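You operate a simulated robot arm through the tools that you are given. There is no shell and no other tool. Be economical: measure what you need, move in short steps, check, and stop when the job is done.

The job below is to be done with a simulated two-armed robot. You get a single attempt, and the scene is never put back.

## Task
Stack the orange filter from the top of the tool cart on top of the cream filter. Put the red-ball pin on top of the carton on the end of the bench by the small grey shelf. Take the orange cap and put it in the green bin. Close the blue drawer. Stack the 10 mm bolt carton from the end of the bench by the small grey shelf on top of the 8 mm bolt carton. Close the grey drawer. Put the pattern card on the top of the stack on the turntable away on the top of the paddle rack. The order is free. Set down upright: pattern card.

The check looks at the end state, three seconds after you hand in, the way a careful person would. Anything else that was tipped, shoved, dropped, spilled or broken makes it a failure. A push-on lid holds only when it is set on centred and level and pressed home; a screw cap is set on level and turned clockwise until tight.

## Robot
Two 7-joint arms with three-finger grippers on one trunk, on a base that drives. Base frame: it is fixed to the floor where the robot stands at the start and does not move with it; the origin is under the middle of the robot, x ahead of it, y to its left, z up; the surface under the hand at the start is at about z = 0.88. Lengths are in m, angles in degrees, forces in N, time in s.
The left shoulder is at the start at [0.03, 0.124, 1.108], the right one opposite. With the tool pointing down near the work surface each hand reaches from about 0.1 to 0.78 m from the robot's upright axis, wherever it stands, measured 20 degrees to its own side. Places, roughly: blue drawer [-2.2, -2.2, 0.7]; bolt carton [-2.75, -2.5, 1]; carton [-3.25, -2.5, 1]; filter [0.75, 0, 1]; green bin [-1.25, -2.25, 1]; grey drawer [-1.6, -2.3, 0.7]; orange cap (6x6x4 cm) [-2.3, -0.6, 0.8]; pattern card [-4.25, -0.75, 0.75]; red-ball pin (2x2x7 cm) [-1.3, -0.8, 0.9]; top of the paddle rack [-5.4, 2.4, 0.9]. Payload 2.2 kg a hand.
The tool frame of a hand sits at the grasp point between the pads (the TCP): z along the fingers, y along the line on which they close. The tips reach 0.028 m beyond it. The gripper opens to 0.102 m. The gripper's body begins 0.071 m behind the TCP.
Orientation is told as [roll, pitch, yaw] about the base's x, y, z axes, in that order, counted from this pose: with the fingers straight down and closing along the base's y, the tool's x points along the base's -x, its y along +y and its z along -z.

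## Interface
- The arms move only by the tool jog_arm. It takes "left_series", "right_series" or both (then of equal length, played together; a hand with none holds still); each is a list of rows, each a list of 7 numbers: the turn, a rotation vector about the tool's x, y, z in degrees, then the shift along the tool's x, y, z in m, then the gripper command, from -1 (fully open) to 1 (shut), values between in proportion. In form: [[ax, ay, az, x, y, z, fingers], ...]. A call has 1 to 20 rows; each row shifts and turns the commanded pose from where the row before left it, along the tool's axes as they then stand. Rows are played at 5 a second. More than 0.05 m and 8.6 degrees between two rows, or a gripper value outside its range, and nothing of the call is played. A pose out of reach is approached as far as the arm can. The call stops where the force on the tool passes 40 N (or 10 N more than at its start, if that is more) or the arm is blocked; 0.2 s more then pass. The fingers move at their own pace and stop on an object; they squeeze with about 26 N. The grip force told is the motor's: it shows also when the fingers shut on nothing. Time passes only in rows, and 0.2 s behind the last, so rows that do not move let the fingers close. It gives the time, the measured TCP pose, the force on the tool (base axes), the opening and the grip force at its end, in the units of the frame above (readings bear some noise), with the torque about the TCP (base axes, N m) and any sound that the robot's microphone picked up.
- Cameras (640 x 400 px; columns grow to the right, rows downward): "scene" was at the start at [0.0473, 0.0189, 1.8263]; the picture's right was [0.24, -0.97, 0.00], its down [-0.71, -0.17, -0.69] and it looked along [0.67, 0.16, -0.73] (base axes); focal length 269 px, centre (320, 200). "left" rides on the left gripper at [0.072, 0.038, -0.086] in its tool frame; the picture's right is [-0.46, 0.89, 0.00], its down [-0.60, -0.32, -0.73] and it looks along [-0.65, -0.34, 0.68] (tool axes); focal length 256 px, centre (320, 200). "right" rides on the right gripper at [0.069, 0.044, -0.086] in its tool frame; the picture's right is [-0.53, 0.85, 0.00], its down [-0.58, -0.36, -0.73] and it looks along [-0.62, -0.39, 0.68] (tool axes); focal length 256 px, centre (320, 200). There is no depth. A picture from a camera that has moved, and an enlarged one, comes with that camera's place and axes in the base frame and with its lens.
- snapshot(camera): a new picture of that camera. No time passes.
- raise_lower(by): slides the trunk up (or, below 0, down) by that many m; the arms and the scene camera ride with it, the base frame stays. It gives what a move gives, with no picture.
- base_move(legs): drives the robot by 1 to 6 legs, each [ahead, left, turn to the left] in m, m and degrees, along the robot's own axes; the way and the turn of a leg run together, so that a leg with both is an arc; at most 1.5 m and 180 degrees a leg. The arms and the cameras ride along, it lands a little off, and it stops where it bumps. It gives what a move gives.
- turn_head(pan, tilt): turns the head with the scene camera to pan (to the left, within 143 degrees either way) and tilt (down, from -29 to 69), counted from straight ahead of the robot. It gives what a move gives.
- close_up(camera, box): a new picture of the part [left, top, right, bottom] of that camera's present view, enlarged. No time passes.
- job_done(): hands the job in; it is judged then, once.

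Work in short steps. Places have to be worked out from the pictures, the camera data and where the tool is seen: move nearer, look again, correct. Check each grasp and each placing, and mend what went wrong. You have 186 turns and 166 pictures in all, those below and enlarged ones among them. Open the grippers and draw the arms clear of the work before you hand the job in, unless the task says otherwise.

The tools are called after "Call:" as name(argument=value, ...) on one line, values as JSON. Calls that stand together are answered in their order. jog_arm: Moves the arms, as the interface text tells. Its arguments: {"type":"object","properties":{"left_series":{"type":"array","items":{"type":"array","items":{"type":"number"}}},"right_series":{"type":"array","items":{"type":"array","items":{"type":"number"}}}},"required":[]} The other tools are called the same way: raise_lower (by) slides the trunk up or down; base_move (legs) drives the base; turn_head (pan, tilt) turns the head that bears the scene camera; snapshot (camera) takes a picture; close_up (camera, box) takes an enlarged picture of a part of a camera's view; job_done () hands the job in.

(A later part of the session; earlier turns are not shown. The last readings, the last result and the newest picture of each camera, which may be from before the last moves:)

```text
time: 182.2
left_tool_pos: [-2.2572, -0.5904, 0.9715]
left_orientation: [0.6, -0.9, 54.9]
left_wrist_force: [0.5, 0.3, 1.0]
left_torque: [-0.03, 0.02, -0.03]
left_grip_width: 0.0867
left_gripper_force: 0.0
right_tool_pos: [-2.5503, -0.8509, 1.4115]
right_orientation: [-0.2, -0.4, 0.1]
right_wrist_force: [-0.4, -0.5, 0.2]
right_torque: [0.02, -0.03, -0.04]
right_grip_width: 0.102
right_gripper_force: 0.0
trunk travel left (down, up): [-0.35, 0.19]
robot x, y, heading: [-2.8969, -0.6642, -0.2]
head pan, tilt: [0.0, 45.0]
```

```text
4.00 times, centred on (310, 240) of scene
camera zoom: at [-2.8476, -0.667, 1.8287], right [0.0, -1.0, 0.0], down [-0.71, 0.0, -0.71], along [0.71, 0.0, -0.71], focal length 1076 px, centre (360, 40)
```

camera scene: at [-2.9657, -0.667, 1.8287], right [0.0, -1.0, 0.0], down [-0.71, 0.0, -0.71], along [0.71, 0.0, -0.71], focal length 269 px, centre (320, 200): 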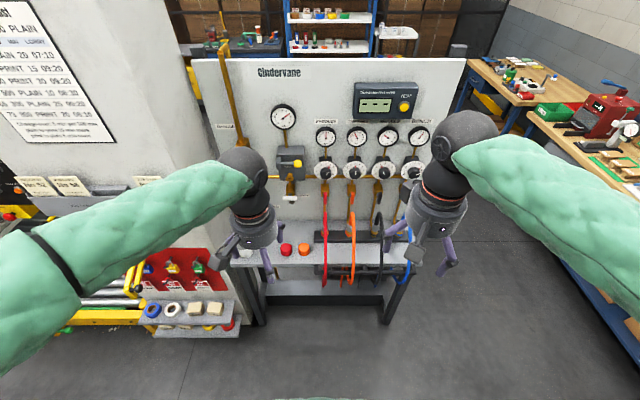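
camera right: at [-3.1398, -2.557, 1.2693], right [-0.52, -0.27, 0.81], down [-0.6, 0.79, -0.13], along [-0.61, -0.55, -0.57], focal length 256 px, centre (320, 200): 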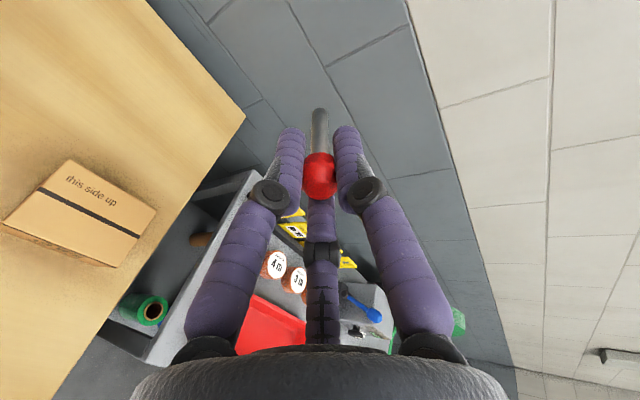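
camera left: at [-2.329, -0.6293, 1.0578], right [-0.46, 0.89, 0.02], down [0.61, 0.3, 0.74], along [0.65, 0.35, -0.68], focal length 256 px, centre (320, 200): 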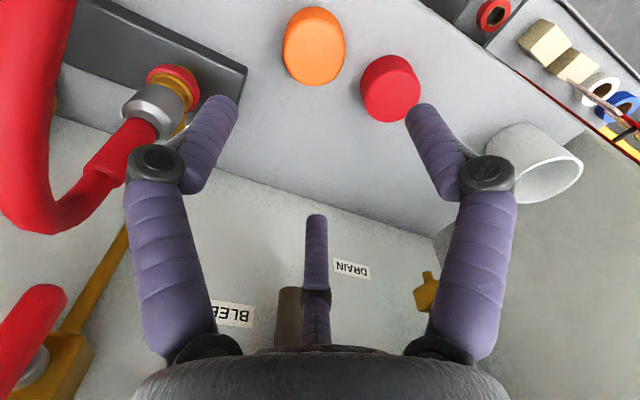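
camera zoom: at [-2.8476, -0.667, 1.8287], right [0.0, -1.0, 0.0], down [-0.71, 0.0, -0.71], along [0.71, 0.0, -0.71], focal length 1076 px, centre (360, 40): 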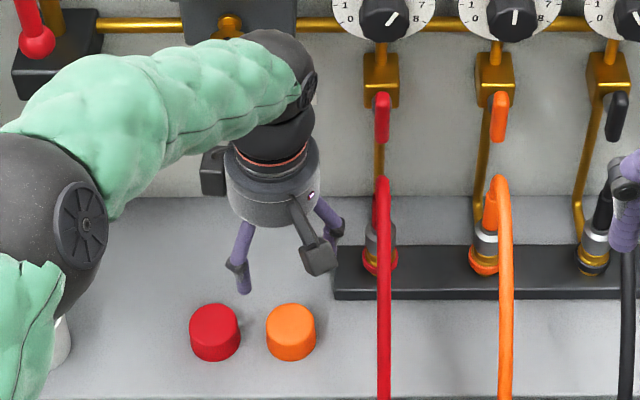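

Fingers avoid the red cap as planned and the cap is centred at (-2.256, -0.593). I descend to z 0.82 and close.

Call:
jog_arm(left_series=[[0, 0, 0, 0.0015, -0.0023, 0.04, -0.7], [0, 0, 0, 0, 0, 0.04, -0.7], [0, 0, 0, 0, 0, 0.04, -0.7], [0, 0, 0, 0, 0, 0.032, -0.7], [0, 0, 0, 0, 0, 0, -0.7], [0, 0, 0, 0, 0, 0, 0.3], [0, 0, 0, 0, 0, 0, 1], [0, 0, 0, 0, 0, 0, 1], [0, 0, 0, 0, 0, 0, 1]])

Call:
snapshot(camera="left")

```text
time: 183.6
left_tool_pos: [-2.2561, -0.5998, 0.8274]
left_orientation: [0.2, -0.9, 54.7]
left_wrist_force: [-18.0, -17.2, 34.0]
left_torque: [-1.82, 0.61, -0.51]
left_grip_width: 0.0567
left_gripper_force: 15.6
right_tool_pos: [-2.5547, -0.8541, 1.4122]
right_orientation: [-0.1, -0.5, -0.1]
right_wrist_force: [0.1, 0.0, 0.2]
right_torque: [0.0, 0.0, -0.01]
right_grip_width: 0.1022
right_gripper_force: 0.0
trunk travel left (down, up): [-0.35, 0.19]
robot x, y, heading: [-2.896, -0.668, -0.6]
head pan, tilt: [0.0, 45.0]
stopped in row 6 (left hand): the force on the tool passed its limit at 58 N (the readings are from after the stop); the commanded pose is now the measured one
```

```text
47 pictures are left
camera left: at [-2.3286, -0.6381, 0.9127], right [-0.45, 0.89, 0.01], down [0.6, 0.3, 0.74], along [0.66, 0.34, -0.67], focal length 256 px, centre (320, 200)
```

left: 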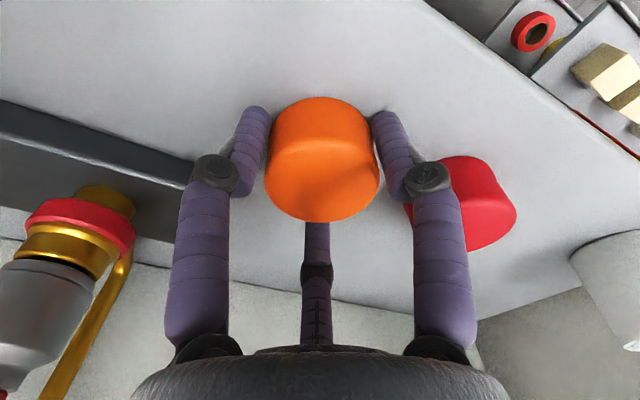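

The fingertips seem to be pressing on the shelf (it is a bit higher than I judged). I lift 8 mm and close.

Call:
jog_arm(left_series=[[0, 0, 0, 0, 0, -0.004, -0.2], [0, 0, 0, 0, 0, -0.004, -0.2], [0, 0, 0, -0.004, 0.003, 0, -0.2], [0, 0, 0, 0, 0, 0, -0.2]])

Call:
snapshot(camera="left")

```text
time: 184.6
left_tool_pos: [-2.2548, -0.5895, 0.8297]
left_orientation: [0.2, -0.7, 54.8]
left_wrist_force: [0.0, -0.6, -0.6]
left_torque: [-0.01, 0.0, 0.0]
left_grip_width: 0.0612
left_gripper_force: 0.0
right_tool_pos: [-2.5503, -0.8534, 1.411]
right_orientation: [-0.2, -0.4, 0.0]
right_wrist_force: [-0.3, 0.0, -0.5]
right_torque: [-0.06, -0.02, -0.01]
right_grip_width: 0.102
right_gripper_force: 0.2
trunk travel left (down, up): [-0.35, 0.19]
robot x, y, heading: [-2.9, -0.6684, -0.2]
head pan, tilt: [0.0, 45.0]
```

```text
46 pictures are left
camera left: at [-2.3265, -0.6285, 0.9155], right [-0.46, 0.89, 0.01], down [0.6, 0.3, 0.74], along [0.65, 0.34, -0.68], focal length 256 px, centre (320, 200)
```

left: 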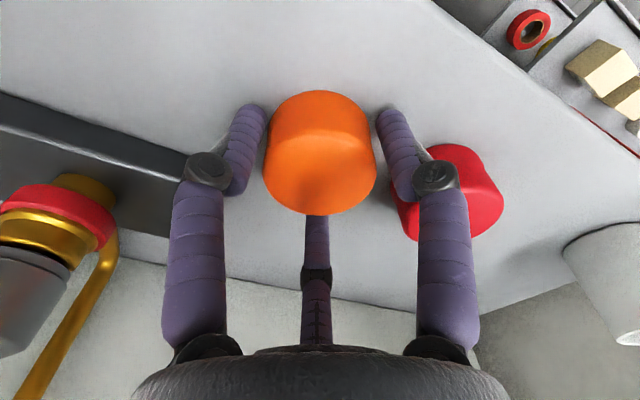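

No force now. I close here and lift.

Call:
jog_arm(left_series=[[0, 0, 0, 0, 0, 0, 0.1], [0, 0, 0, 0, 0, 0, 1], [0, 0, 0, 0, 0, 0, 1], [0, 0, 0, 0, 0, 0, 1]])

Call:
jog_arm(left_series=[[0, 0, 0, 0, 0, -0.02, 1], [0, 0, 0, 0, 0, -0.04, 1], [0, 0, 0, 0, 0, -0.04, 1], [0, 0, 0, 0, 0, -0.04, 1], [0, 0, 0, 0, 0, -0.04, 1], [0, 0, 0, 0, 0, -0.04, 1], [0, 0, 0, 0, 0, 0, 1]])

Call:
close_up(camera="scene", box=[230, 170, 390, 270])

```text
time: 185.6
left_tool_pos: [-2.2547, -0.5914, 0.8294]
left_orientation: [0.3, -0.8, 54.8]
left_wrist_force: [-2.1, 0.6, 1.3]
left_torque: [-0.05, 0.09, -0.06]
left_grip_width: 0.0553
left_gripper_force: 26.3
right_tool_pos: [-2.551, -0.8527, 1.4111]
right_orientation: [-0.2, -0.4, 0.1]
right_wrist_force: [0.3, 0.8, 0.5]
right_torque: [-0.01, -0.01, 0.02]
right_grip_width: 0.102
right_gripper_force: 0.0
trunk travel left (down, up): [-0.35, 0.19]
robot x, y, heading: [-2.8963, -0.6676, -0.4]
head pan, tilt: [0.0, 45.0]
```

```text
time: 187.2
left_tool_pos: [-2.2546, -0.5943, 1.0516]
left_orientation: [0.4, -0.9, 54.8]
left_wrist_force: [0.0, 0.4, -0.6]
left_torque: [0.01, 0.02, 0.02]
left_grip_width: 0.0548
left_gripper_force: 26.3
right_tool_pos: [-2.5498, -0.8529, 1.4114]
right_orientation: [-0.2, -0.3, 0.0]
right_wrist_force: [0.5, -0.5, 0.1]
right_torque: [0.0, -0.02, 0.01]
right_grip_width: 0.1019
right_gripper_force: 0.0
trunk travel left (down, up): [-0.35, 0.19]
robot x, y, heading: [-2.8978, -0.6693, -0.4]
head pan, tilt: [0.0, 45.0]
```

```text
4.00 times, centred on (310, 220) of scene
camera zoom: at [-2.8454, -0.6675, 1.8286], right [-0.01, -1.0, 0.0], down [-0.71, 0.0, -0.71], along [0.71, 0.0, -0.71], focal length 1076 px, centre (360, 120)
```

zoom: 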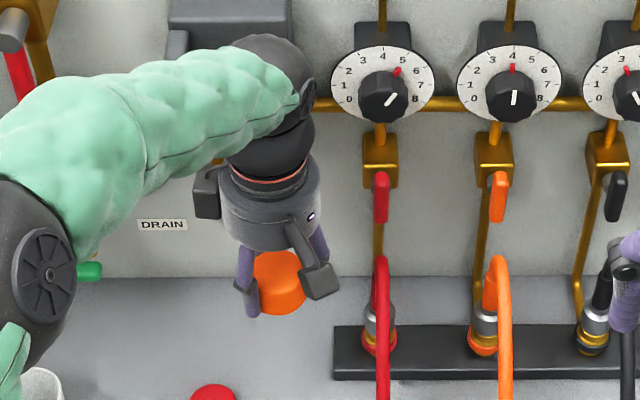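

Cap in hand, red cap untouched. I draw the hand back, then drive around to the aisle and along to the green bin.

Call:
jog_arm(left_series=[[0, 0, 0, 0.0163, 0.0357, -0.0214, 1], [0, 0, 0, 0.0163, 0.0357, -0.0214, 1], [0, 0, 0, 0.0163, 0.0357, -0.0214, 1], [0, 0, 0, 0.0163, 0.0357, -0.0214, 1], [0, 0, 0, 0.0163, 0.0357, -0.0214, 1], [0, 0, 0, 0.0163, 0.0357, -0.0214, 1], [0, 0, 0, 0.0163, 0.0357, -0.0214, 1], [0, 0, 8.2, 0, 0, 0, 1], [0, 0, 8.2, 0, 0, 0, 1], [0, 0, 8.2, 0, 0, 0, 1], [0, 0, 8.2, 0, 0, 0, 1], [0, 0, 8.2, 0, 0, 0, 1], [0, 0, 8.2, 0, 0, 0, 1], [0, 0, 5, 0, 0, 0, 1]])

Call:
base_move(legs=[[-0.15, 0, 0], [0, 0, -90], [0.93, 0, 0], [0, 0.85, 0], [0, 0.85, 0]])

Call:
turn_head(pan=0, tilt=48)

Call:
snapshot(camera="scene")

```text
time: 190.2
left_tool_pos: [-2.5256, -0.5445, 1.1997]
left_orientation: [0.9, -0.2, 0.5]
left_wrist_force: [0.2, -0.8, -0.3]
left_torque: [-0.02, 0.01, 0.0]
left_grip_width: 0.0539
left_gripper_force: 26.2
right_tool_pos: [-2.5506, -0.8539, 1.4113]
right_orientation: [-0.2, -0.4, 0.0]
right_wrist_force: [-0.2, 0.6, 0.4]
right_torque: [0.0, 0.02, -0.03]
right_grip_width: 0.1021
right_gripper_force: 0.1
trunk travel left (down, up): [-0.35, 0.19]
robot x, y, heading: [-2.8998, -0.669, -0.2]
head pan, tilt: [0.0, 45.0]
```

```text
time: 208.1
left_tool_pos: [-1.2243, -1.9791, 1.1986]
left_orientation: [0.9, -0.2, -89.5]
left_wrist_force: [-0.8, 0.0, 0.2]
left_torque: [-0.01, 0.01, -0.01]
left_grip_width: 0.0531
left_gripper_force: 25.8
right_tool_pos: [-1.5319, -1.9549, 1.4109]
right_orientation: [-0.3, -0.4, -90.0]
right_wrist_force: [-0.5, -0.2, -0.7]
right_torque: [0.02, 0.04, -0.01]
right_grip_width: 0.1019
right_gripper_force: 0.1
trunk travel left (down, up): [-0.35, 0.19]
robot x, y, heading: [-1.345, -1.6089, -90.4]
head pan, tilt: [0.0, 45.0]
```

```text
time: 208.8
left_tool_pos: [-1.225, -1.9797, 1.1998]
left_orientation: [0.9, -0.1, -89.5]
left_wrist_force: [0.4, 0.5, 0.2]
left_torque: [-0.02, 0.0, 0.01]
left_grip_width: 0.0533
left_gripper_force: 26.4
right_tool_pos: [-1.5322, -1.9556, 1.4102]
right_orientation: [-0.2, -0.4, -90.0]
right_wrist_force: [-0.2, 0.1, 0.2]
right_torque: [0.02, 0.02, 0.02]
right_grip_width: 0.1021
right_gripper_force: 0.0
trunk travel left (down, up): [-0.35, 0.19]
robot x, y, heading: [-1.3452, -1.6064, -90.6]
head pan, tilt: [0.0, 48.0]
```

```text
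44 pictures are left
camera scene: at [-1.3475, -1.6579, 1.8245], right [-1.0, 0.01, 0.0], down [0.0, 0.74, -0.67], along [0.0, -0.67, -0.74], focal length 269 px, centre (320, 200)
```

scene: 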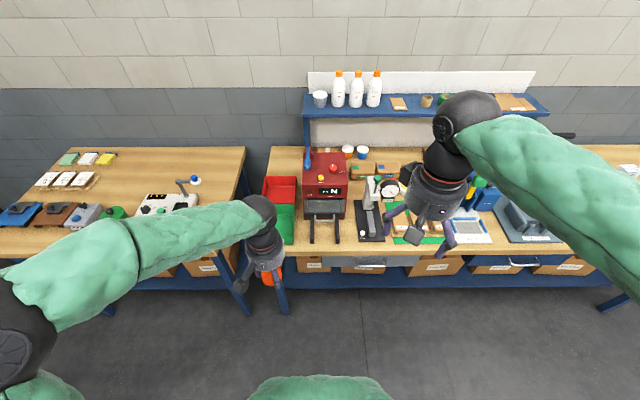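

The green bin is near (-1.18, -2.32). I move the cap over it and look.

Call:
jog_arm(left_series=[[0, 0, 0, -0.042, 0.0056, 0.008, 1], [0, 0, 0, -0.042, 0.0056, 0.008, 1], [0, 0, 0, -0.042, 0.0056, 0.008, 1], [0, 0, 0, -0.042, 0.0056, 0.008, 1], [0, 0, 0, -0.042, 0.0056, 0.008, 1], [0, 0, 0, -0.042, 0.0056, 0.008, 1], [0, 0, 0, -0.042, 0.0056, 0.008, 1], [0, 0, 0, -0.042, 0.0056, 0.008, 1], [0, 0, 0, 0, 0, 0, 1]])

Call:
close_up(camera="scene", box=[220, 150, 380, 250])

Call:
snapshot(camera="left")

```text
time: 210.8
left_tool_pos: [-1.1759, -2.3158, 1.1362]
left_orientation: [0.8, -0.3, -89.6]
left_wrist_force: [-0.3, -0.3, 0.2]
left_torque: [-0.02, -0.01, -0.06]
left_grip_width: 0.0536
left_gripper_force: 26.3
right_tool_pos: [-1.5326, -1.9535, 1.4116]
right_orientation: [-0.1, -0.5, -90.0]
right_wrist_force: [-0.7, 0.7, 0.4]
right_torque: [0.01, 0.03, 0.0]
right_grip_width: 0.1022
right_gripper_force: 0.0
trunk travel left (down, up): [-0.35, 0.19]
robot x, y, heading: [-1.3448, -1.6028, -90.2]
head pan, tilt: [0.0, 48.0]
```

```text
4.00 times, centred on (300, 200) of scene
camera zoom: at [-1.3476, -1.656, 1.8245], right [-1.0, 0.01, 0.0], down [0.0, 0.74, -0.67], along [0.0, -0.67, -0.74], focal length 1076 px, centre (400, 200)
```

zoom: 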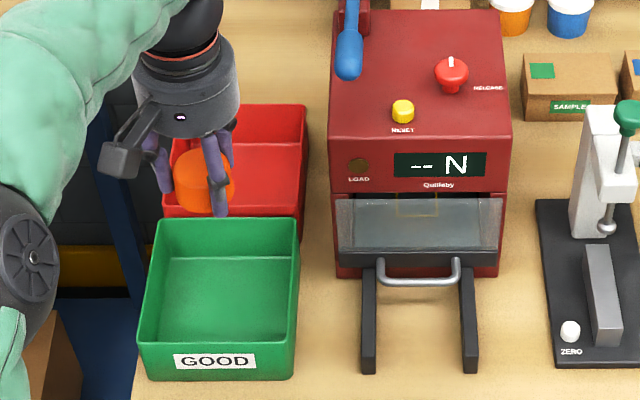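

```text
42 pictures are left
camera left: at [-1.1388, -2.2417, 1.2244], right [0.89, -0.46, 0.02], down [-0.32, -0.6, 0.73], along [-0.32, -0.65, -0.68], focal length 256 px, centre (320, 200)
```

left: 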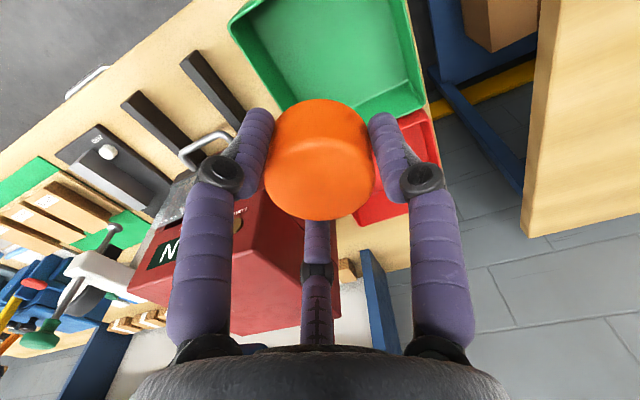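

The hand is centred over the green bin (rim about z 0.95). I lower into it and release with a limited opening.

Call:
jog_arm(left_series=[[0, 0, 0, -0.01, 0.003, 0.045, 1], [0, 0, 0, 0, 0, 0.045, 1], [0, 0, 0, 0, 0, 0.045, 1], [0, 0, 0, 0, 0, 0.045, 1], [0, 0, 0, 0, 0, 0.012, 1], [0, 0, 0, 0, 0, 0, 1], [0, 0, 0, 0, 0, 0, -0.2], [0, 0, 0, 0, 0, 0, -0.4], [0, 0, 0, 0, 0, 0, -0.4], [0, 0, 0, 0, 0, -0.045, -0.4], [0, 0, 0, 0, 0, -0.045, -0.4], [0, 0, 0, 0, 0, -0.045, -0.4], [0, 0, 0, 0, 0, -0.045, -0.4], [0, 0, 0, 0.04, 0, 0, -0.4], [0, 0, 0, 0.045, 0, 0, -1], [0, 0, 0, 0.045, 0, 0, -1], [0, 0, 0, 0.045, 0, 0, -1], [0, 0, 0, 0.045, 0, 0, -1]])

Call:
close_up(camera="scene", box=[220, 150, 380, 250])

```text
time: 214.6
left_tool_pos: [-1.1745, -2.1037, 1.1244]
left_orientation: [0.7, -0.3, -89.5]
left_wrist_force: [-0.5, -0.1, -0.2]
left_torque: [-0.04, 0.03, 0.02]
left_grip_width: 0.1021
left_gripper_force: 0.1
right_tool_pos: [-1.5317, -1.9532, 1.4112]
right_orientation: [-0.2, -0.6, -90.2]
right_wrist_force: [0.3, -0.1, 0.3]
right_torque: [-0.01, 0.03, 0.01]
right_grip_width: 0.1021
right_gripper_force: 0.0
trunk travel left (down, up): [-0.35, 0.19]
robot x, y, heading: [-1.3469, -1.6084, -90.4]
head pan, tilt: [0.0, 48.0]
```

```text
4.00 times, centred on (300, 200) of scene
camera zoom: at [-1.3477, -1.6558, 1.8245], right [-1.0, 0.01, 0.0], down [0.01, 0.74, -0.67], along [0.0, -0.67, -0.74], focal length 1076 px, centre (400, 200)
```

zoom: 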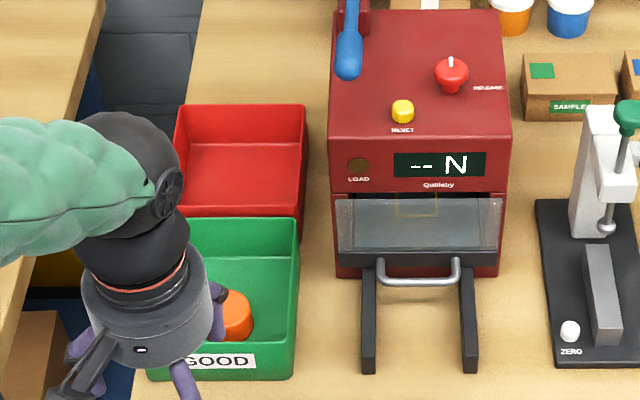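

The orange cap is in the green bin. Next the pattern card: I drive west along the aisle, turn to face -x and step up before the turntable.

Call:
base_move(legs=[[0, -1.05, 0], [0, -1.0, 0], [0, 0, -89.5], [0, -0.8, 0]])

Call:
turn_head(pan=0, tilt=38)

Call:
snapshot(camera="scene")

```text
time: 232.5
left_tool_pos: [-3.886, -0.963, 1.1243]
left_orientation: [0.8, -0.2, -179.8]
left_wrist_force: [-0.3, -0.2, -0.2]
left_torque: [-0.06, 0.03, 0.01]
left_grip_width: 0.1022
left_gripper_force: 0.0
right_tool_pos: [-3.7342, -0.6067, 1.4093]
right_orientation: [-0.2, -0.4, 179.8]
right_wrist_force: [0.2, -0.6, 0.0]
right_torque: [-0.03, 0.02, 0.0]
right_grip_width: 0.1021
right_gripper_force: 0.1
trunk travel left (down, up): [-0.35, 0.19]
robot x, y, heading: [-3.3824, -0.7904, 179.4]
head pan, tilt: [0.0, 48.0]
```

```text
time: 233.2
left_tool_pos: [-3.8873, -0.9636, 1.1241]
left_orientation: [0.8, -0.2, -179.7]
left_wrist_force: [-0.5, 0.4, -0.1]
left_torque: [0.01, -0.01, -0.04]
left_grip_width: 0.1017
left_gripper_force: 0.0
right_tool_pos: [-3.7347, -0.6071, 1.4104]
right_orientation: [-0.2, -0.4, 179.8]
right_wrist_force: [0.4, -0.4, 0.0]
right_torque: [0.03, -0.01, 0.0]
right_grip_width: 0.102
right_gripper_force: 0.1
trunk travel left (down, up): [-0.35, 0.19]
robot x, y, heading: [-3.3888, -0.7897, 179.1]
head pan, tilt: [0.0, 38.0]
```

```text
40 pictures are left
camera scene: at [-3.4461, -0.7939, 1.8388], right [0.01, 1.0, 0.0], down [0.62, -0.01, -0.79], along [-0.79, 0.01, -0.62], focal length 269 px, centre (320, 200)
```

scene: 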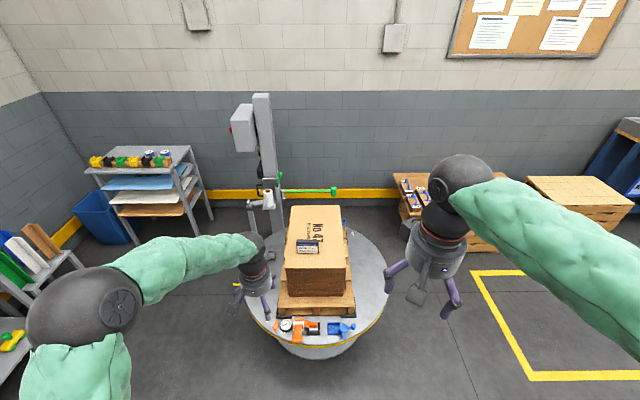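

Call:
close_up(camera="scene", box=[256, 190, 400, 280])

Call:
turn_head(pan=-85, tilt=25)

Call:
snapshot(camera="scene")

```text
4.44 times, centred on (328, 235) of scene
camera zoom: at [-3.4461, -0.7939, 1.8388], right [0.01, 1.0, 0.0], down [0.62, -0.01, -0.79], along [-0.79, 0.01, -0.62], focal length 1196 px, centre (284, 44)
```

zoom: 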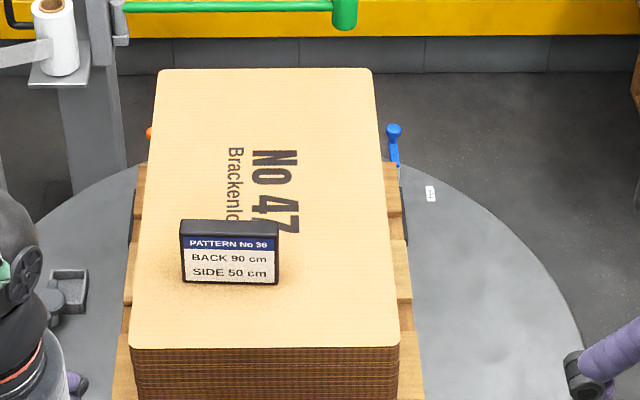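

```text
time: 234.8
left_tool_pos: [-3.8874, -0.9639, 1.125]
left_orientation: [0.8, -0.2, -179.8]
left_wrist_force: [-0.8, -0.1, 0.2]
left_torque: [0.02, -0.03, 0.0]
left_grip_width: 0.1019
left_gripper_force: 0.1
right_tool_pos: [-3.7353, -0.608, 1.41]
right_orientation: [-0.1, -0.4, 179.8]
right_wrist_force: [-0.6, 0.4, -0.1]
right_torque: [-0.01, 0.0, 0.03]
right_grip_width: 0.102
right_gripper_force: 0.1
trunk travel left (down, up): [-0.35, 0.19]
robot x, y, heading: [-3.3889, -0.7934, 179.2]
head pan, tilt: [-85.0, 25.0]
```

```text
38 pictures are left
camera scene: at [-3.3671, -0.7027, 1.8592], right [1.0, 0.08, 0.0], down [0.03, -0.42, -0.91], along [-0.07, 0.9, -0.42], focal length 269 px, centre (320, 200)
```

scene: 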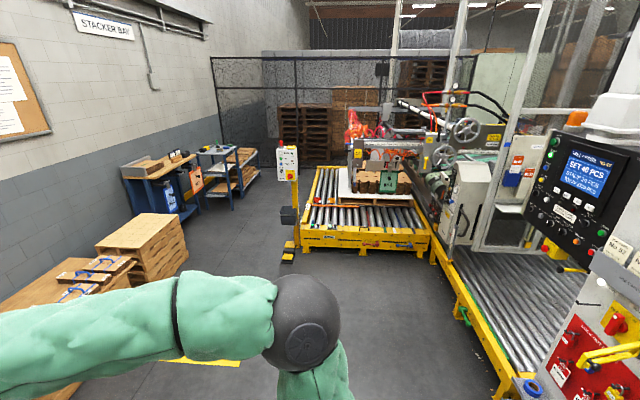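

The pattern card is a standing block (about 12 × 3 × 7 cm) near (-4.40, -0.84). I drive 15 cm nearer, lower the trunk, and look down to see the clearance to the turntable.

Call:
base_move(legs=[[0.15, 0, 0]])

Call:
raise_lower(by=-0.15)

Call:
turn_head(pan=0, tilt=62)

Call:
snapshot(camera="scene")

```text
time: 236.1
left_tool_pos: [-4.0364, -0.9621, 1.1242]
left_orientation: [0.7, -0.2, -179.6]
left_wrist_force: [0.2, 0.6, -0.2]
left_torque: [0.04, -0.01, 0.0]
left_grip_width: 0.1021
left_gripper_force: 0.1
right_tool_pos: [-3.8855, -0.6043, 1.4104]
right_orientation: [-0.2, -0.4, 179.8]
right_wrist_force: [0.4, 0.3, -0.9]
right_torque: [0.0, 0.0, -0.04]
right_grip_width: 0.1018
right_gripper_force: 0.0
trunk travel left (down, up): [-0.35, 0.19]
robot x, y, heading: [-3.5384, -0.791, 179.5]
head pan, tilt: [-85.0, 25.0]
```

```text
time: 237.9
left_tool_pos: [-4.0353, -0.963, 0.9743]
left_orientation: [0.8, -0.2, -179.7]
left_wrist_force: [-0.7, -0.3, 0.7]
left_torque: [0.05, -0.02, 0.03]
left_grip_width: 0.1021
left_gripper_force: 0.0
right_tool_pos: [-3.8847, -0.6053, 1.261]
right_orientation: [-0.2, -0.3, 179.9]
right_wrist_force: [-0.1, 0.6, -1.1]
right_torque: [0.02, 0.0, 0.01]
right_grip_width: 0.1018
right_gripper_force: 0.0
trunk travel left (down, up): [-0.2, 0.34]
robot x, y, heading: [-3.5369, -0.7908, 179.3]
head pan, tilt: [-85.0, 25.0]
```

```text
time: 239.5
left_tool_pos: [-4.0372, -0.962, 0.9753]
left_orientation: [0.7, -0.2, -179.7]
left_wrist_force: [-0.1, -0.3, 0.8]
left_torque: [-0.03, -0.02, 0.01]
left_grip_width: 0.102
left_gripper_force: 0.0
right_tool_pos: [-3.8839, -0.6051, 1.2611]
right_orientation: [-0.2, -0.4, 179.8]
right_wrist_force: [-0.5, 0.2, -0.4]
right_torque: [-0.03, 0.0, 0.02]
right_grip_width: 0.1019
right_gripper_force: 0.1
trunk travel left (down, up): [-0.2, 0.34]
robot x, y, heading: [-3.5371, -0.7926, 179.4]
head pan, tilt: [0.0, 62.0]
```

```text
37 pictures are left
camera scene: at [-3.5738, -0.7923, 1.6569], right [0.01, 1.0, 0.0], down [0.88, -0.01, -0.47], along [-0.47, 0.0, -0.88], focal length 269 px, centre (320, 200)
```

scene: 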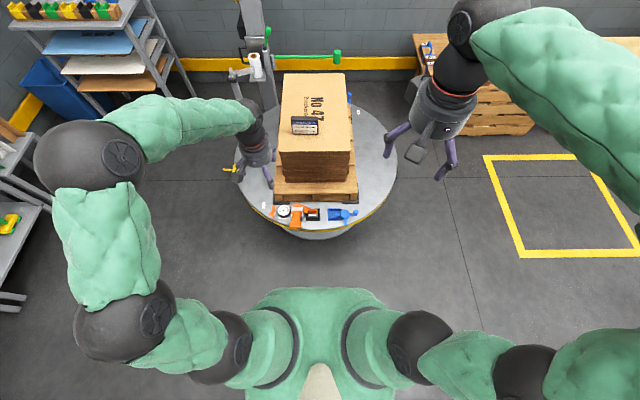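

There's still room to the rim. I drive 11 cm further and enlarge the card.

Call:
base_move(legs=[[0.11, 0, 0]])

Call:
close_up(camera="scene", box=[240, 90, 400, 190])

Call:
snapshot(camera="left")

```text
time: 240.7
left_tool_pos: [-4.1475, -0.9604, 0.9739]
left_orientation: [0.8, -0.1, -179.6]
left_wrist_force: [-0.7, -0.5, -0.6]
left_torque: [0.02, -0.07, -0.01]
left_grip_width: 0.1019
left_gripper_force: 0.0
right_tool_pos: [-3.9971, -0.6049, 1.2617]
right_orientation: [-0.2, -0.3, 179.8]
right_wrist_force: [-1.1, 0.0, -0.2]
right_torque: [0.0, -0.07, 0.02]
right_grip_width: 0.1022
right_gripper_force: 0.1
trunk travel left (down, up): [-0.2, 0.34]
robot x, y, heading: [-3.6504, -0.7907, 179.5]
head pan, tilt: [0.0, 62.0]
```

```text
4.00 times, centred on (320, 140) of scene
camera zoom: at [-3.686, -0.7912, 1.6568], right [0.01, 1.0, 0.0], down [0.88, -0.01, -0.47], along [-0.47, 0.0, -0.88], focal length 1076 px, centre (320, 440)
```

zoom: 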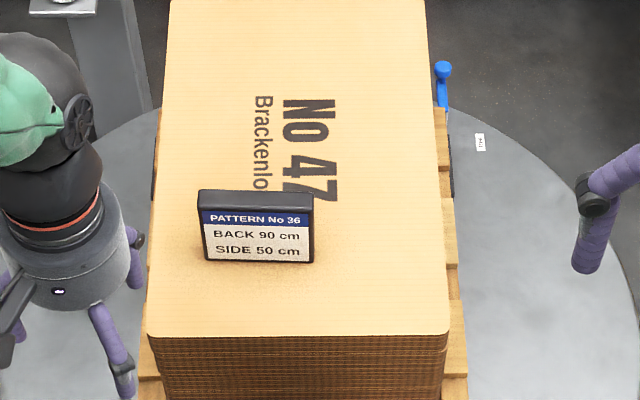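

```text
35 pictures are left
camera left: at [-4.0736, -0.9974, 1.0614], right [-0.46, -0.89, 0.01], down [-0.6, 0.32, 0.73], along [-0.65, 0.33, -0.69], focal length 256 px, centre (320, 200)
```

left: 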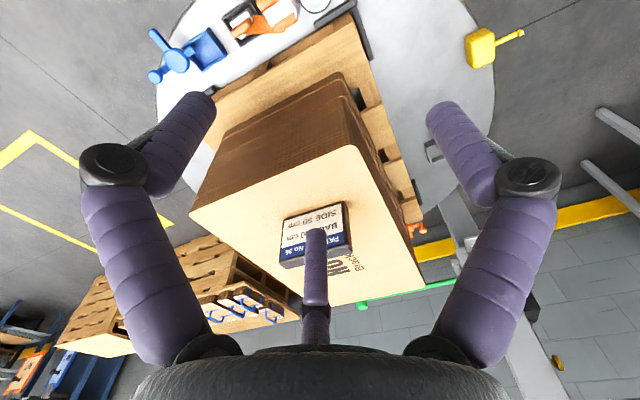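

The card's top centre triangulates to (-4.365, -0.845, 0.863), its width nearly along y (turned ~4°). I bring the left hand above it, turned so one finger comes behind and two in front.

Call:
jog_arm(left_series=[[0, 0, -6.6, 0, 0, -0.01, -1], [0, 0, -6.6, 0, 0, 0, -1], [0, 0, -6.6, 0, 0, 0, -1], [0, 0, -6.5, 0, 0, 0, -1], [0, 0, 0, 0, 0, 0, -1]])

```text
time: 241.9
left_tool_pos: [-4.1459, -0.9613, 0.9856]
left_orientation: [0.7, -0.6, -153.3]
left_wrist_force: [-1.1, 0.8, -0.6]
left_torque: [-0.01, -0.01, 0.03]
left_grip_width: 0.1018
left_gripper_force: 0.1
right_tool_pos: [-3.9953, -0.605, 1.2607]
right_orientation: [-0.2, -0.3, 179.8]
right_wrist_force: [0.3, 0.8, -0.1]
right_torque: [0.0, 0.0, -0.02]
right_grip_width: 0.102
right_gripper_force: 0.1
trunk travel left (down, up): [-0.2, 0.34]
robot x, y, heading: [-3.6475, -0.793, 179.5]
head pan, tilt: [0.0, 62.0]
```

Call:
jog_arm(left_series=[[0, 0, 0, -0.0233, -0.0334, -0.0024, -1], [0, 0, 0, -0.0233, -0.0334, -0.0024, -1], [0, 0, 0, -0.0233, -0.0334, -0.0024, -1], [0, 0, 0, -0.0233, -0.0334, -0.0024, -1], [0, 0, 0, -0.0233, -0.0334, -0.0024, -1], [0, 0, 0, -0.0233, -0.0334, -0.0024, -1], [0, 0, 0, 0, 0, 0, -1]])

Call:
snapshot(camera="left")

Call:
close_up(camera="scene", box=[240, 70, 400, 170])

```text
time: 243.5
left_tool_pos: [-4.3606, -0.8454, 0.9999]
left_orientation: [0.6, -0.7, -153.3]
left_wrist_force: [0.2, -0.6, -0.5]
left_torque: [-0.01, 0.0, 0.03]
left_grip_width: 0.1023
left_gripper_force: 0.0
right_tool_pos: [-3.994, -0.6054, 1.2608]
right_orientation: [-0.4, -0.4, 179.9]
right_wrist_force: [-0.5, -1.5, 0.0]
right_torque: [0.01, 0.0, 0.0]
right_grip_width: 0.1019
right_gripper_force: 0.1
trunk travel left (down, up): [-0.2, 0.34]
robot x, y, heading: [-3.6487, -0.7914, 179.6]
head pan, tilt: [0.0, 62.0]
```

```text
34 pictures are left
camera left: at [-4.2773, -0.8465, 1.0863], right [-0.02, -1.0, 0.01], down [-0.68, 0.02, 0.73], along [-0.73, 0.0, -0.68], focal length 256 px, centre (320, 200)
```

left: 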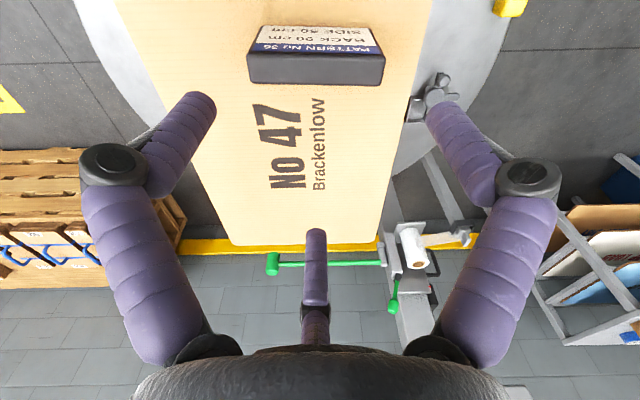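

```text
4.00 times, centred on (320, 120) of scene
camera zoom: at [-3.6828, -0.792, 1.6569], right [0.01, 1.0, 0.0], down [0.88, -0.01, -0.47], along [-0.47, 0.0, -0.88], focal length 1076 px, centre (320, 520)
```

zoom: 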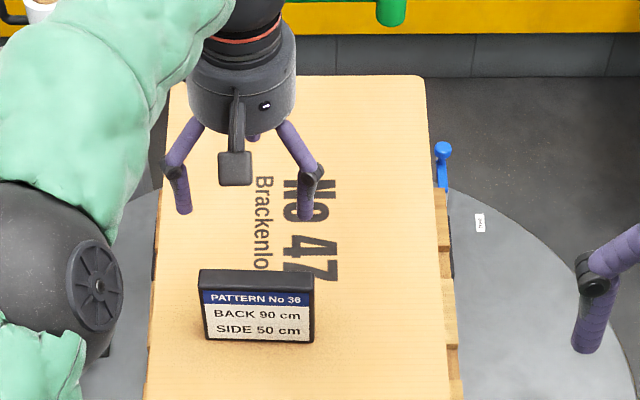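

Hand and card are parallel. I shift 7 mm back and descend to z 0.848, then check before closing.

Call:
jog_arm(left_series=[[0, 0, 0, 0.0063, 0.0031, 0.035, -1], [0, 0, 0, 0, 0, 0.04, -1], [0, 0, 0, 0, 0, 0.04, -1], [0, 0, 0, 0, 0, 0.037, -1], [0, 0, 0, 0, 0, 0, -1]])

Call:
snapshot(camera="left")

```text
time: 244.7
left_tool_pos: [-4.3551, -0.8465, 0.8462]
left_orientation: [0.6, -0.6, -153.3]
left_wrist_force: [-0.5, -0.1, 0.1]
left_torque: [-0.03, 0.02, 0.02]
left_grip_width: 0.1021
left_gripper_force: 0.1
right_tool_pos: [-3.9936, -0.6034, 1.261]
right_orientation: [-0.2, -0.4, 179.8]
right_wrist_force: [0.4, 0.1, -0.6]
right_torque: [0.02, -0.03, -0.03]
right_grip_width: 0.1021
right_gripper_force: 0.0
trunk travel left (down, up): [-0.2, 0.34]
robot x, y, heading: [-3.6505, -0.7925, 179.5]
head pan, tilt: [0.0, 62.0]
```

```text
32 pictures are left
camera left: at [-4.2718, -0.8469, 0.9326], right [-0.02, -1.0, 0.01], down [-0.68, 0.02, 0.73], along [-0.73, 0.0, -0.68], focal length 256 px, centre (320, 200)
```

left: 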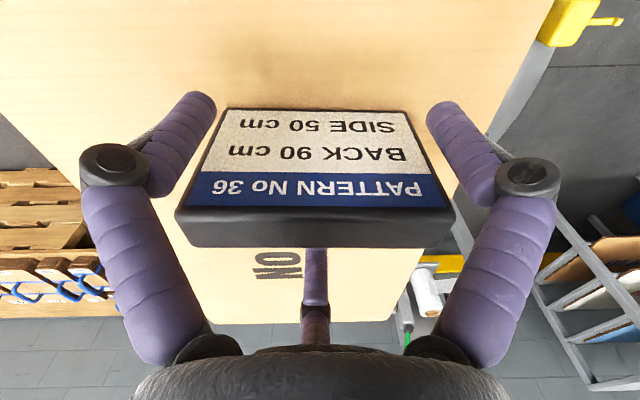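

The card is centred between front pair and back finger. I close on it.

Call:
jog_arm(left_series=[[0, 0, 0, 0, 0, 0, -0.4], [0, 0, 0, 0, 0, 0, 0.1], [0, 0, 0, 0, 0, 0, 1], [0, 0, 0, 0, 0, 0, 1], [0, 0, 0, 0, 0, 0, 1]])

Call:
snapshot(camera="left")

```text
time: 245.9
left_tool_pos: [-4.3546, -0.8464, 0.8459]
left_orientation: [0.6, -0.5, -153.4]
left_wrist_force: [0.6, 0.5, 0.3]
left_torque: [-0.04, 0.01, -0.01]
left_grip_width: 0.0354
left_gripper_force: 26.1
right_tool_pos: [-3.9955, -0.6046, 1.2606]
right_orientation: [-0.2, -0.3, 179.8]
right_wrist_force: [0.3, -0.2, 0.0]
right_torque: [0.02, -0.01, -0.01]
right_grip_width: 0.1022
right_gripper_force: 0.0
trunk travel left (down, up): [-0.2, 0.34]
robot x, y, heading: [-3.6482, -0.7901, 179.5]
head pan, tilt: [0.0, 62.0]
```

```text
31 pictures are left
camera left: at [-4.2719, -0.8467, 0.9324], right [-0.02, -1.0, 0.01], down [-0.68, 0.02, 0.73], along [-0.73, 0.0, -0.68], focal length 256 px, centre (320, 200)
```

left: 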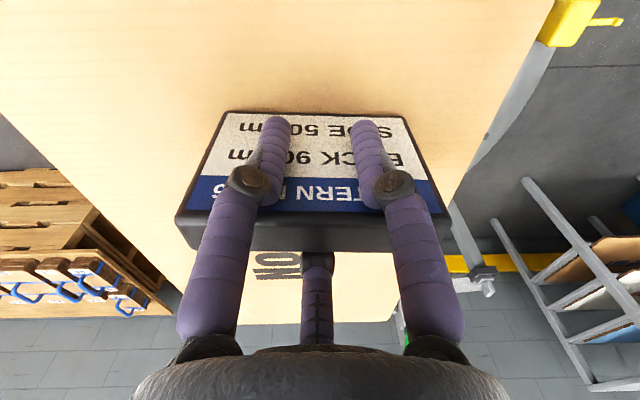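

A firm three-point grip (35 mm). I lift it and draw back, then raise the trunk and back off.

Call:
jog_arm(left_series=[[0, 0, 0, 0, 0, -0.03, 1], [0, 0, 0, 0, 0, -0.04, 1], [0, 0, 0, 0, 0, -0.04, 1], [0, 0, 0, 0.0372, 0.0187, -0.01, 1], [0, 0, 0, 0.0372, 0.0187, -0.01, 1], [0, 0, 0, 0.0372, 0.0187, -0.01, 1], [0, 0, 0, 0.0372, 0.0187, 0, 1], [0, 0, 0, 0.0372, 0.0187, 0, 1], [0, 0, 0, 0.0372, 0.0187, 0, 1], [0, 0, 0, 0, 0, 0, 1]])

Call:
raise_lower(by=0.15)

Call:
base_move(legs=[[-0.3, 0, 0]])

Call:
turn_head(pan=-60, tilt=20)

Call:
snapshot(camera="scene")

```text
time: 248.1
left_tool_pos: [-4.1043, -0.8447, 0.9862]
left_orientation: [0.7, -0.4, -153.3]
left_wrist_force: [-0.2, -0.3, -1.7]
left_torque: [-0.03, -0.04, -0.04]
left_grip_width: 0.0351
left_gripper_force: 25.9
right_tool_pos: [-3.9953, -0.6059, 1.2597]
right_orientation: [-0.2, -0.4, 179.9]
right_wrist_force: [-0.3, -1.1, -0.2]
right_torque: [0.01, -0.01, 0.0]
right_grip_width: 0.1021
right_gripper_force: 0.1
trunk travel left (down, up): [-0.2, 0.34]
robot x, y, heading: [-3.6479, -0.792, 179.1]
head pan, tilt: [0.0, 62.0]
```

```text
time: 249.8
left_tool_pos: [-4.1041, -0.8452, 1.1361]
left_orientation: [0.8, -0.4, -153.2]
left_wrist_force: [0.4, -0.1, -2.4]
left_torque: [0.01, 0.0, -0.02]
left_grip_width: 0.035
left_gripper_force: 25.8
right_tool_pos: [-3.9947, -0.6041, 1.4105]
right_orientation: [-0.2, -0.2, 179.8]
right_wrist_force: [0.2, -1.0, 0.4]
right_torque: [0.0, -0.01, 0.06]
right_grip_width: 0.1021
right_gripper_force: 0.1
trunk travel left (down, up): [-0.35, 0.19]
robot x, y, heading: [-3.6482, -0.79, 179.4]
head pan, tilt: [0.0, 62.0]
```

```text
time: 251.9
left_tool_pos: [-3.8042, -0.8483, 1.1376]
left_orientation: [0.7, -0.6, -153.3]
left_wrist_force: [0.8, -0.1, -1.0]
left_torque: [0.0, 0.02, -0.02]
left_grip_width: 0.035
left_gripper_force: 26.0
right_tool_pos: [-3.6935, -0.6076, 1.4103]
right_orientation: [-0.3, -0.4, 179.8]
right_wrist_force: [0.4, 0.4, -0.2]
right_torque: [-0.04, 0.06, -0.01]
right_grip_width: 0.1021
right_gripper_force: 0.1
trunk travel left (down, up): [-0.35, 0.19]
robot x, y, heading: [-3.3486, -0.7928, 179.7]
head pan, tilt: [0.0, 62.0]
```

```text
time: 253.2
left_tool_pos: [-3.8057, -0.8491, 1.1358]
left_orientation: [0.6, -0.6, -153.2]
left_wrist_force: [0.5, 0.5, -0.9]
left_torque: [0.03, 0.0, 0.0]
left_grip_width: 0.0348
left_gripper_force: 25.9
right_tool_pos: [-3.6953, -0.608, 1.4105]
right_orientation: [-0.1, -0.3, 179.9]
right_wrist_force: [0.3, 0.4, -0.5]
right_torque: [0.0, 0.0, 0.01]
right_grip_width: 0.1019
right_gripper_force: 0.1
trunk travel left (down, up): [-0.35, 0.19]
robot x, y, heading: [-3.3486, -0.7929, 179.9]
head pan, tilt: [-60.0, 20.0]
```

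```text
30 pictures are left
camera scene: at [-3.3654, -0.7137, 1.8672], right [0.87, 0.49, 0.0], down [0.17, -0.3, -0.94], along [-0.46, 0.82, -0.34], focal length 269 px, centre (320, 200)
```

scene: 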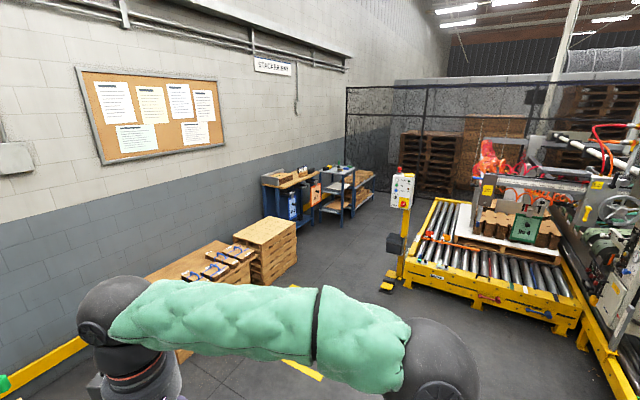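

The rack is the blue bench with a wooden top near (-5.4, 2.4). I drive: right 1.15 m, ahead 1.1 m, then right 1.4 m, staying clear of the pedestal, and look.

Call:
base_move(legs=[[0, -1.15, 0], [1.1, 0, 0], [0, -1.45, 0]])

Call:
turn_head(pan=-20, tilt=35)

Call:
snapshot(camera="scene")

```text
time: 271.0
left_tool_pos: [-4.872, 1.746, 1.1372]
left_orientation: [0.7, -0.5, -154.3]
left_wrist_force: [0.3, 0.2, -1.3]
left_torque: [-0.03, 0.02, 0.0]
left_grip_width: 0.0355
left_gripper_force: 25.8
right_tool_pos: [-4.7588, 1.9853, 1.4112]
right_orientation: [-0.2, -0.4, 178.9]
right_wrist_force: [0.3, 0.9, 0.7]
right_torque: [0.0, 0.0, -0.01]
right_grip_width: 0.1021
right_gripper_force: 0.1
trunk travel left (down, up): [-0.35, 0.19]
robot x, y, heading: [-4.4156, 1.7905, 178.7]
head pan, tilt: [-60.0, 20.0]
```

```text
time: 272.1
left_tool_pos: [-4.8722, 1.7455, 1.1364]
left_orientation: [0.8, -0.4, -154.3]
left_wrist_force: [-1.0, -0.1, -1.5]
left_torque: [-0.05, -0.01, 0.01]
left_grip_width: 0.0353
left_gripper_force: 25.9
right_tool_pos: [-4.7581, 1.9853, 1.4101]
right_orientation: [-0.2, -0.3, 179.0]
right_wrist_force: [1.0, -0.6, 0.4]
right_torque: [0.01, 0.0, 0.0]
right_grip_width: 0.1021
right_gripper_force: 0.1
trunk travel left (down, up): [-0.35, 0.19]
robot x, y, heading: [-4.4145, 1.7925, 178.3]
head pan, tilt: [-20.0, 35.0]
```

```text
29 pictures are left
camera scene: at [-4.4685, 1.8243, 1.8435], right [0.37, 0.93, 0.0], down [0.53, -0.21, -0.82], along [-0.76, 0.3, -0.57], focal length 269 px, centre (320, 200)
```

scene: 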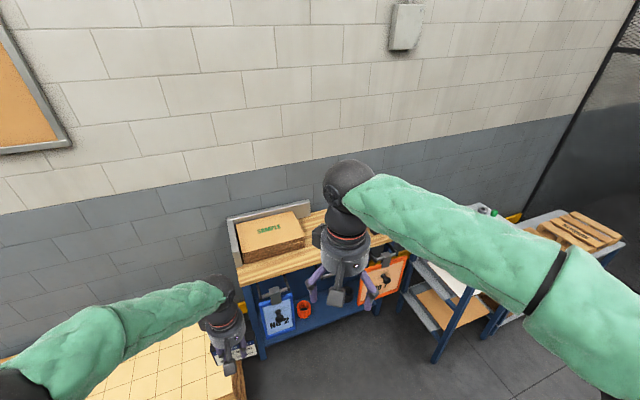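

This is the paddle rack; the left of its top holds a board stack, the right seems free. I side-step right 0.4 m and look.

Call:
base_move(legs=[[0, -0.45, 0]])

Call:
turn_head(pan=5, tilt=42)

Call:
snapshot(camera="scene")

```text
time: 274.8
left_tool_pos: [-4.8609, 2.1966, 1.1371]
left_orientation: [0.7, -0.6, -154.3]
left_wrist_force: [-0.5, 0.4, -1.3]
left_torque: [-0.04, -0.03, -0.02]
left_grip_width: 0.0352
left_gripper_force: 26.3
right_tool_pos: [-4.7465, 2.4354, 1.4103]
right_orientation: [-0.1, -0.3, 178.9]
right_wrist_force: [0.0, -0.1, -0.2]
right_torque: [0.01, -0.02, -0.02]
right_grip_width: 0.102
right_gripper_force: 0.1
trunk travel left (down, up): [-0.35, 0.19]
robot x, y, heading: [-4.4049, 2.2437, 178.3]
head pan, tilt: [-20.0, 35.0]
```

```text
time: 275.7
left_tool_pos: [-4.8605, 2.1953, 1.137]
left_orientation: [0.8, -0.5, -154.4]
left_wrist_force: [0.9, -0.1, -1.2]
left_torque: [0.01, -0.02, 0.01]
left_grip_width: 0.0354
left_gripper_force: 25.4
right_tool_pos: [-4.7472, 2.4365, 1.4108]
right_orientation: [-0.2, -0.3, 179.0]
right_wrist_force: [0.0, 0.3, 0.6]
right_torque: [0.01, 0.03, 0.0]
right_grip_width: 0.102
right_gripper_force: 0.0
trunk travel left (down, up): [-0.35, 0.19]
robot x, y, heading: [-4.4046, 2.2412, 178.5]
head pan, tilt: [5.0, 42.0]
```

```text
28 pictures are left
camera scene: at [-4.4584, 2.237, 1.833], right [-0.06, 1.0, 0.0], down [0.67, 0.04, -0.74], along [-0.74, -0.04, -0.67], focal length 269 px, centre (320, 200)
```

scene: 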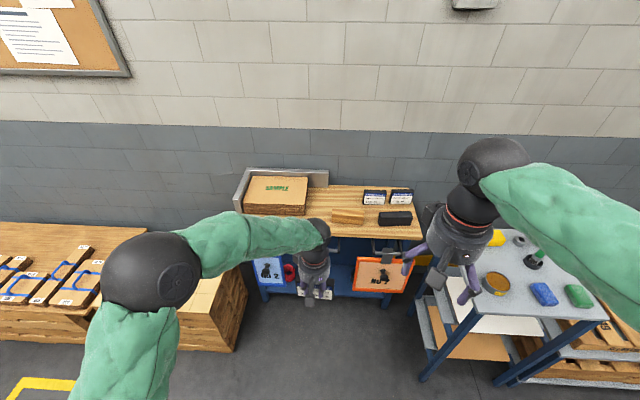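

I enlarge the rack's top to find a free spot.

Call:
close_up(camera="scene", box=[260, 160, 440, 272])

```text
3.56 times, centred on (350, 216) of scene
camera zoom: at [-4.4584, 2.237, 1.833], right [-0.06, 1.0, 0.0], down [0.67, 0.04, -0.74], along [-0.74, -0.04, -0.67], focal length 956 px, centre (213, 143)
```

zoom: 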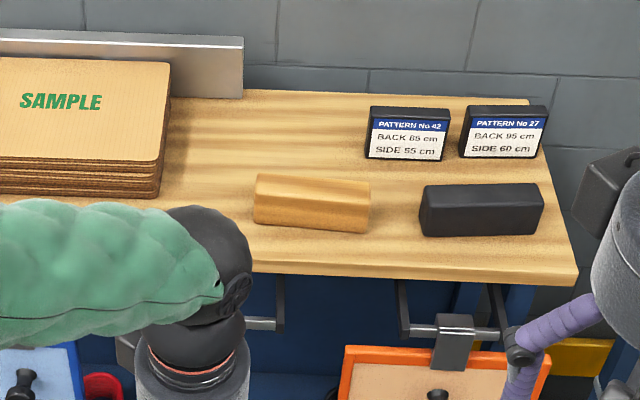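

There's a gap left of card No 42, behind the wood block; spot ≈ (-5.516, 2.308), surface about z 0.88. I drive 0.41 m ahead and 0.15 m right, then bring the card over.

Call:
base_move(legs=[[0.4, 0, 0], [0, -0.15, 0]])

Call:
turn_head(pan=0, tilt=48)

Call:
snapshot(camera="scene")

```text
time: 279.1
left_tool_pos: [-5.2585, 2.3576, 1.137]
left_orientation: [0.7, -0.6, -154.2]
left_wrist_force: [0.7, 1.6, -1.0]
left_torque: [-0.03, -0.02, -0.02]
left_grip_width: 0.0353
left_gripper_force: 25.9
right_tool_pos: [-5.1444, 2.5968, 1.4098]
right_orientation: [-0.3, -0.2, 178.9]
right_wrist_force: [0.1, -0.5, 0.0]
right_torque: [-0.03, -0.01, -0.01]
right_grip_width: 0.1021
right_gripper_force: 0.1
trunk travel left (down, up): [-0.35, 0.19]
robot x, y, heading: [-4.8012, 2.4031, 178.6]
head pan, tilt: [5.0, 42.0]
```

```text
time: 279.8
left_tool_pos: [-5.2584, 2.3575, 1.1371]
left_orientation: [0.6, -0.6, -154.2]
left_wrist_force: [0.7, 0.2, -1.1]
left_torque: [0.0, -0.01, 0.01]
left_grip_width: 0.0352
left_gripper_force: 25.8
right_tool_pos: [-5.1459, 2.5964, 1.4093]
right_orientation: [-0.2, -0.3, 178.9]
right_wrist_force: [0.4, -1.1, 0.0]
right_torque: [0.0, -0.02, -0.04]
right_grip_width: 0.1019
right_gripper_force: 0.1
trunk travel left (down, up): [-0.35, 0.19]
robot x, y, heading: [-4.8005, 2.4047, 178.6]
head pan, tilt: [0.0, 48.0]
```

```text
26 pictures are left
camera scene: at [-4.851, 2.405, 1.8245], right [0.03, 1.0, 0.0], down [0.74, -0.02, -0.67], along [-0.67, 0.02, -0.74], focal length 269 px, centre (320, 200)
```

scene: 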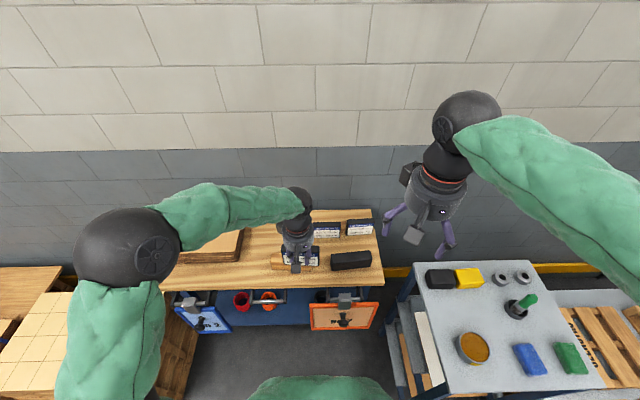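

I enlarge the rack top from here to re-fix the other cards' positions.

Call:
close_up(camera="scene", box=[230, 200, 390, 300])

Call:
snapshot(camera="left")

```text
4.00 times, centred on (310, 250) of scene
camera zoom: at [-4.851, 2.405, 1.8245], right [0.03, 1.0, 0.0], down [0.74, -0.02, -0.67], along [-0.67, 0.02, -0.74], focal length 1076 px, centre (360, 0)
```

zoom: 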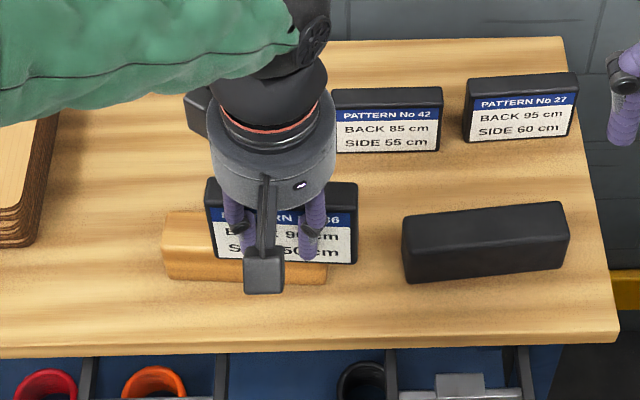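

```text
24 pictures are left
camera left: at [-5.1753, 2.3554, 1.2237], right [-0.03, -1.0, 0.01], down [-0.68, 0.03, 0.73], along [-0.73, 0.02, -0.68], focal length 256 px, centre (320, 200)
```

left: 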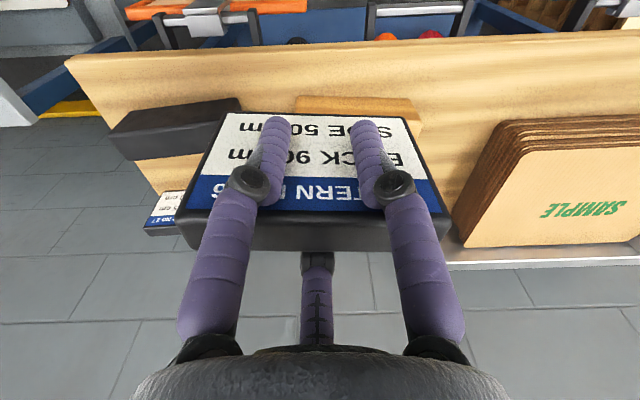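

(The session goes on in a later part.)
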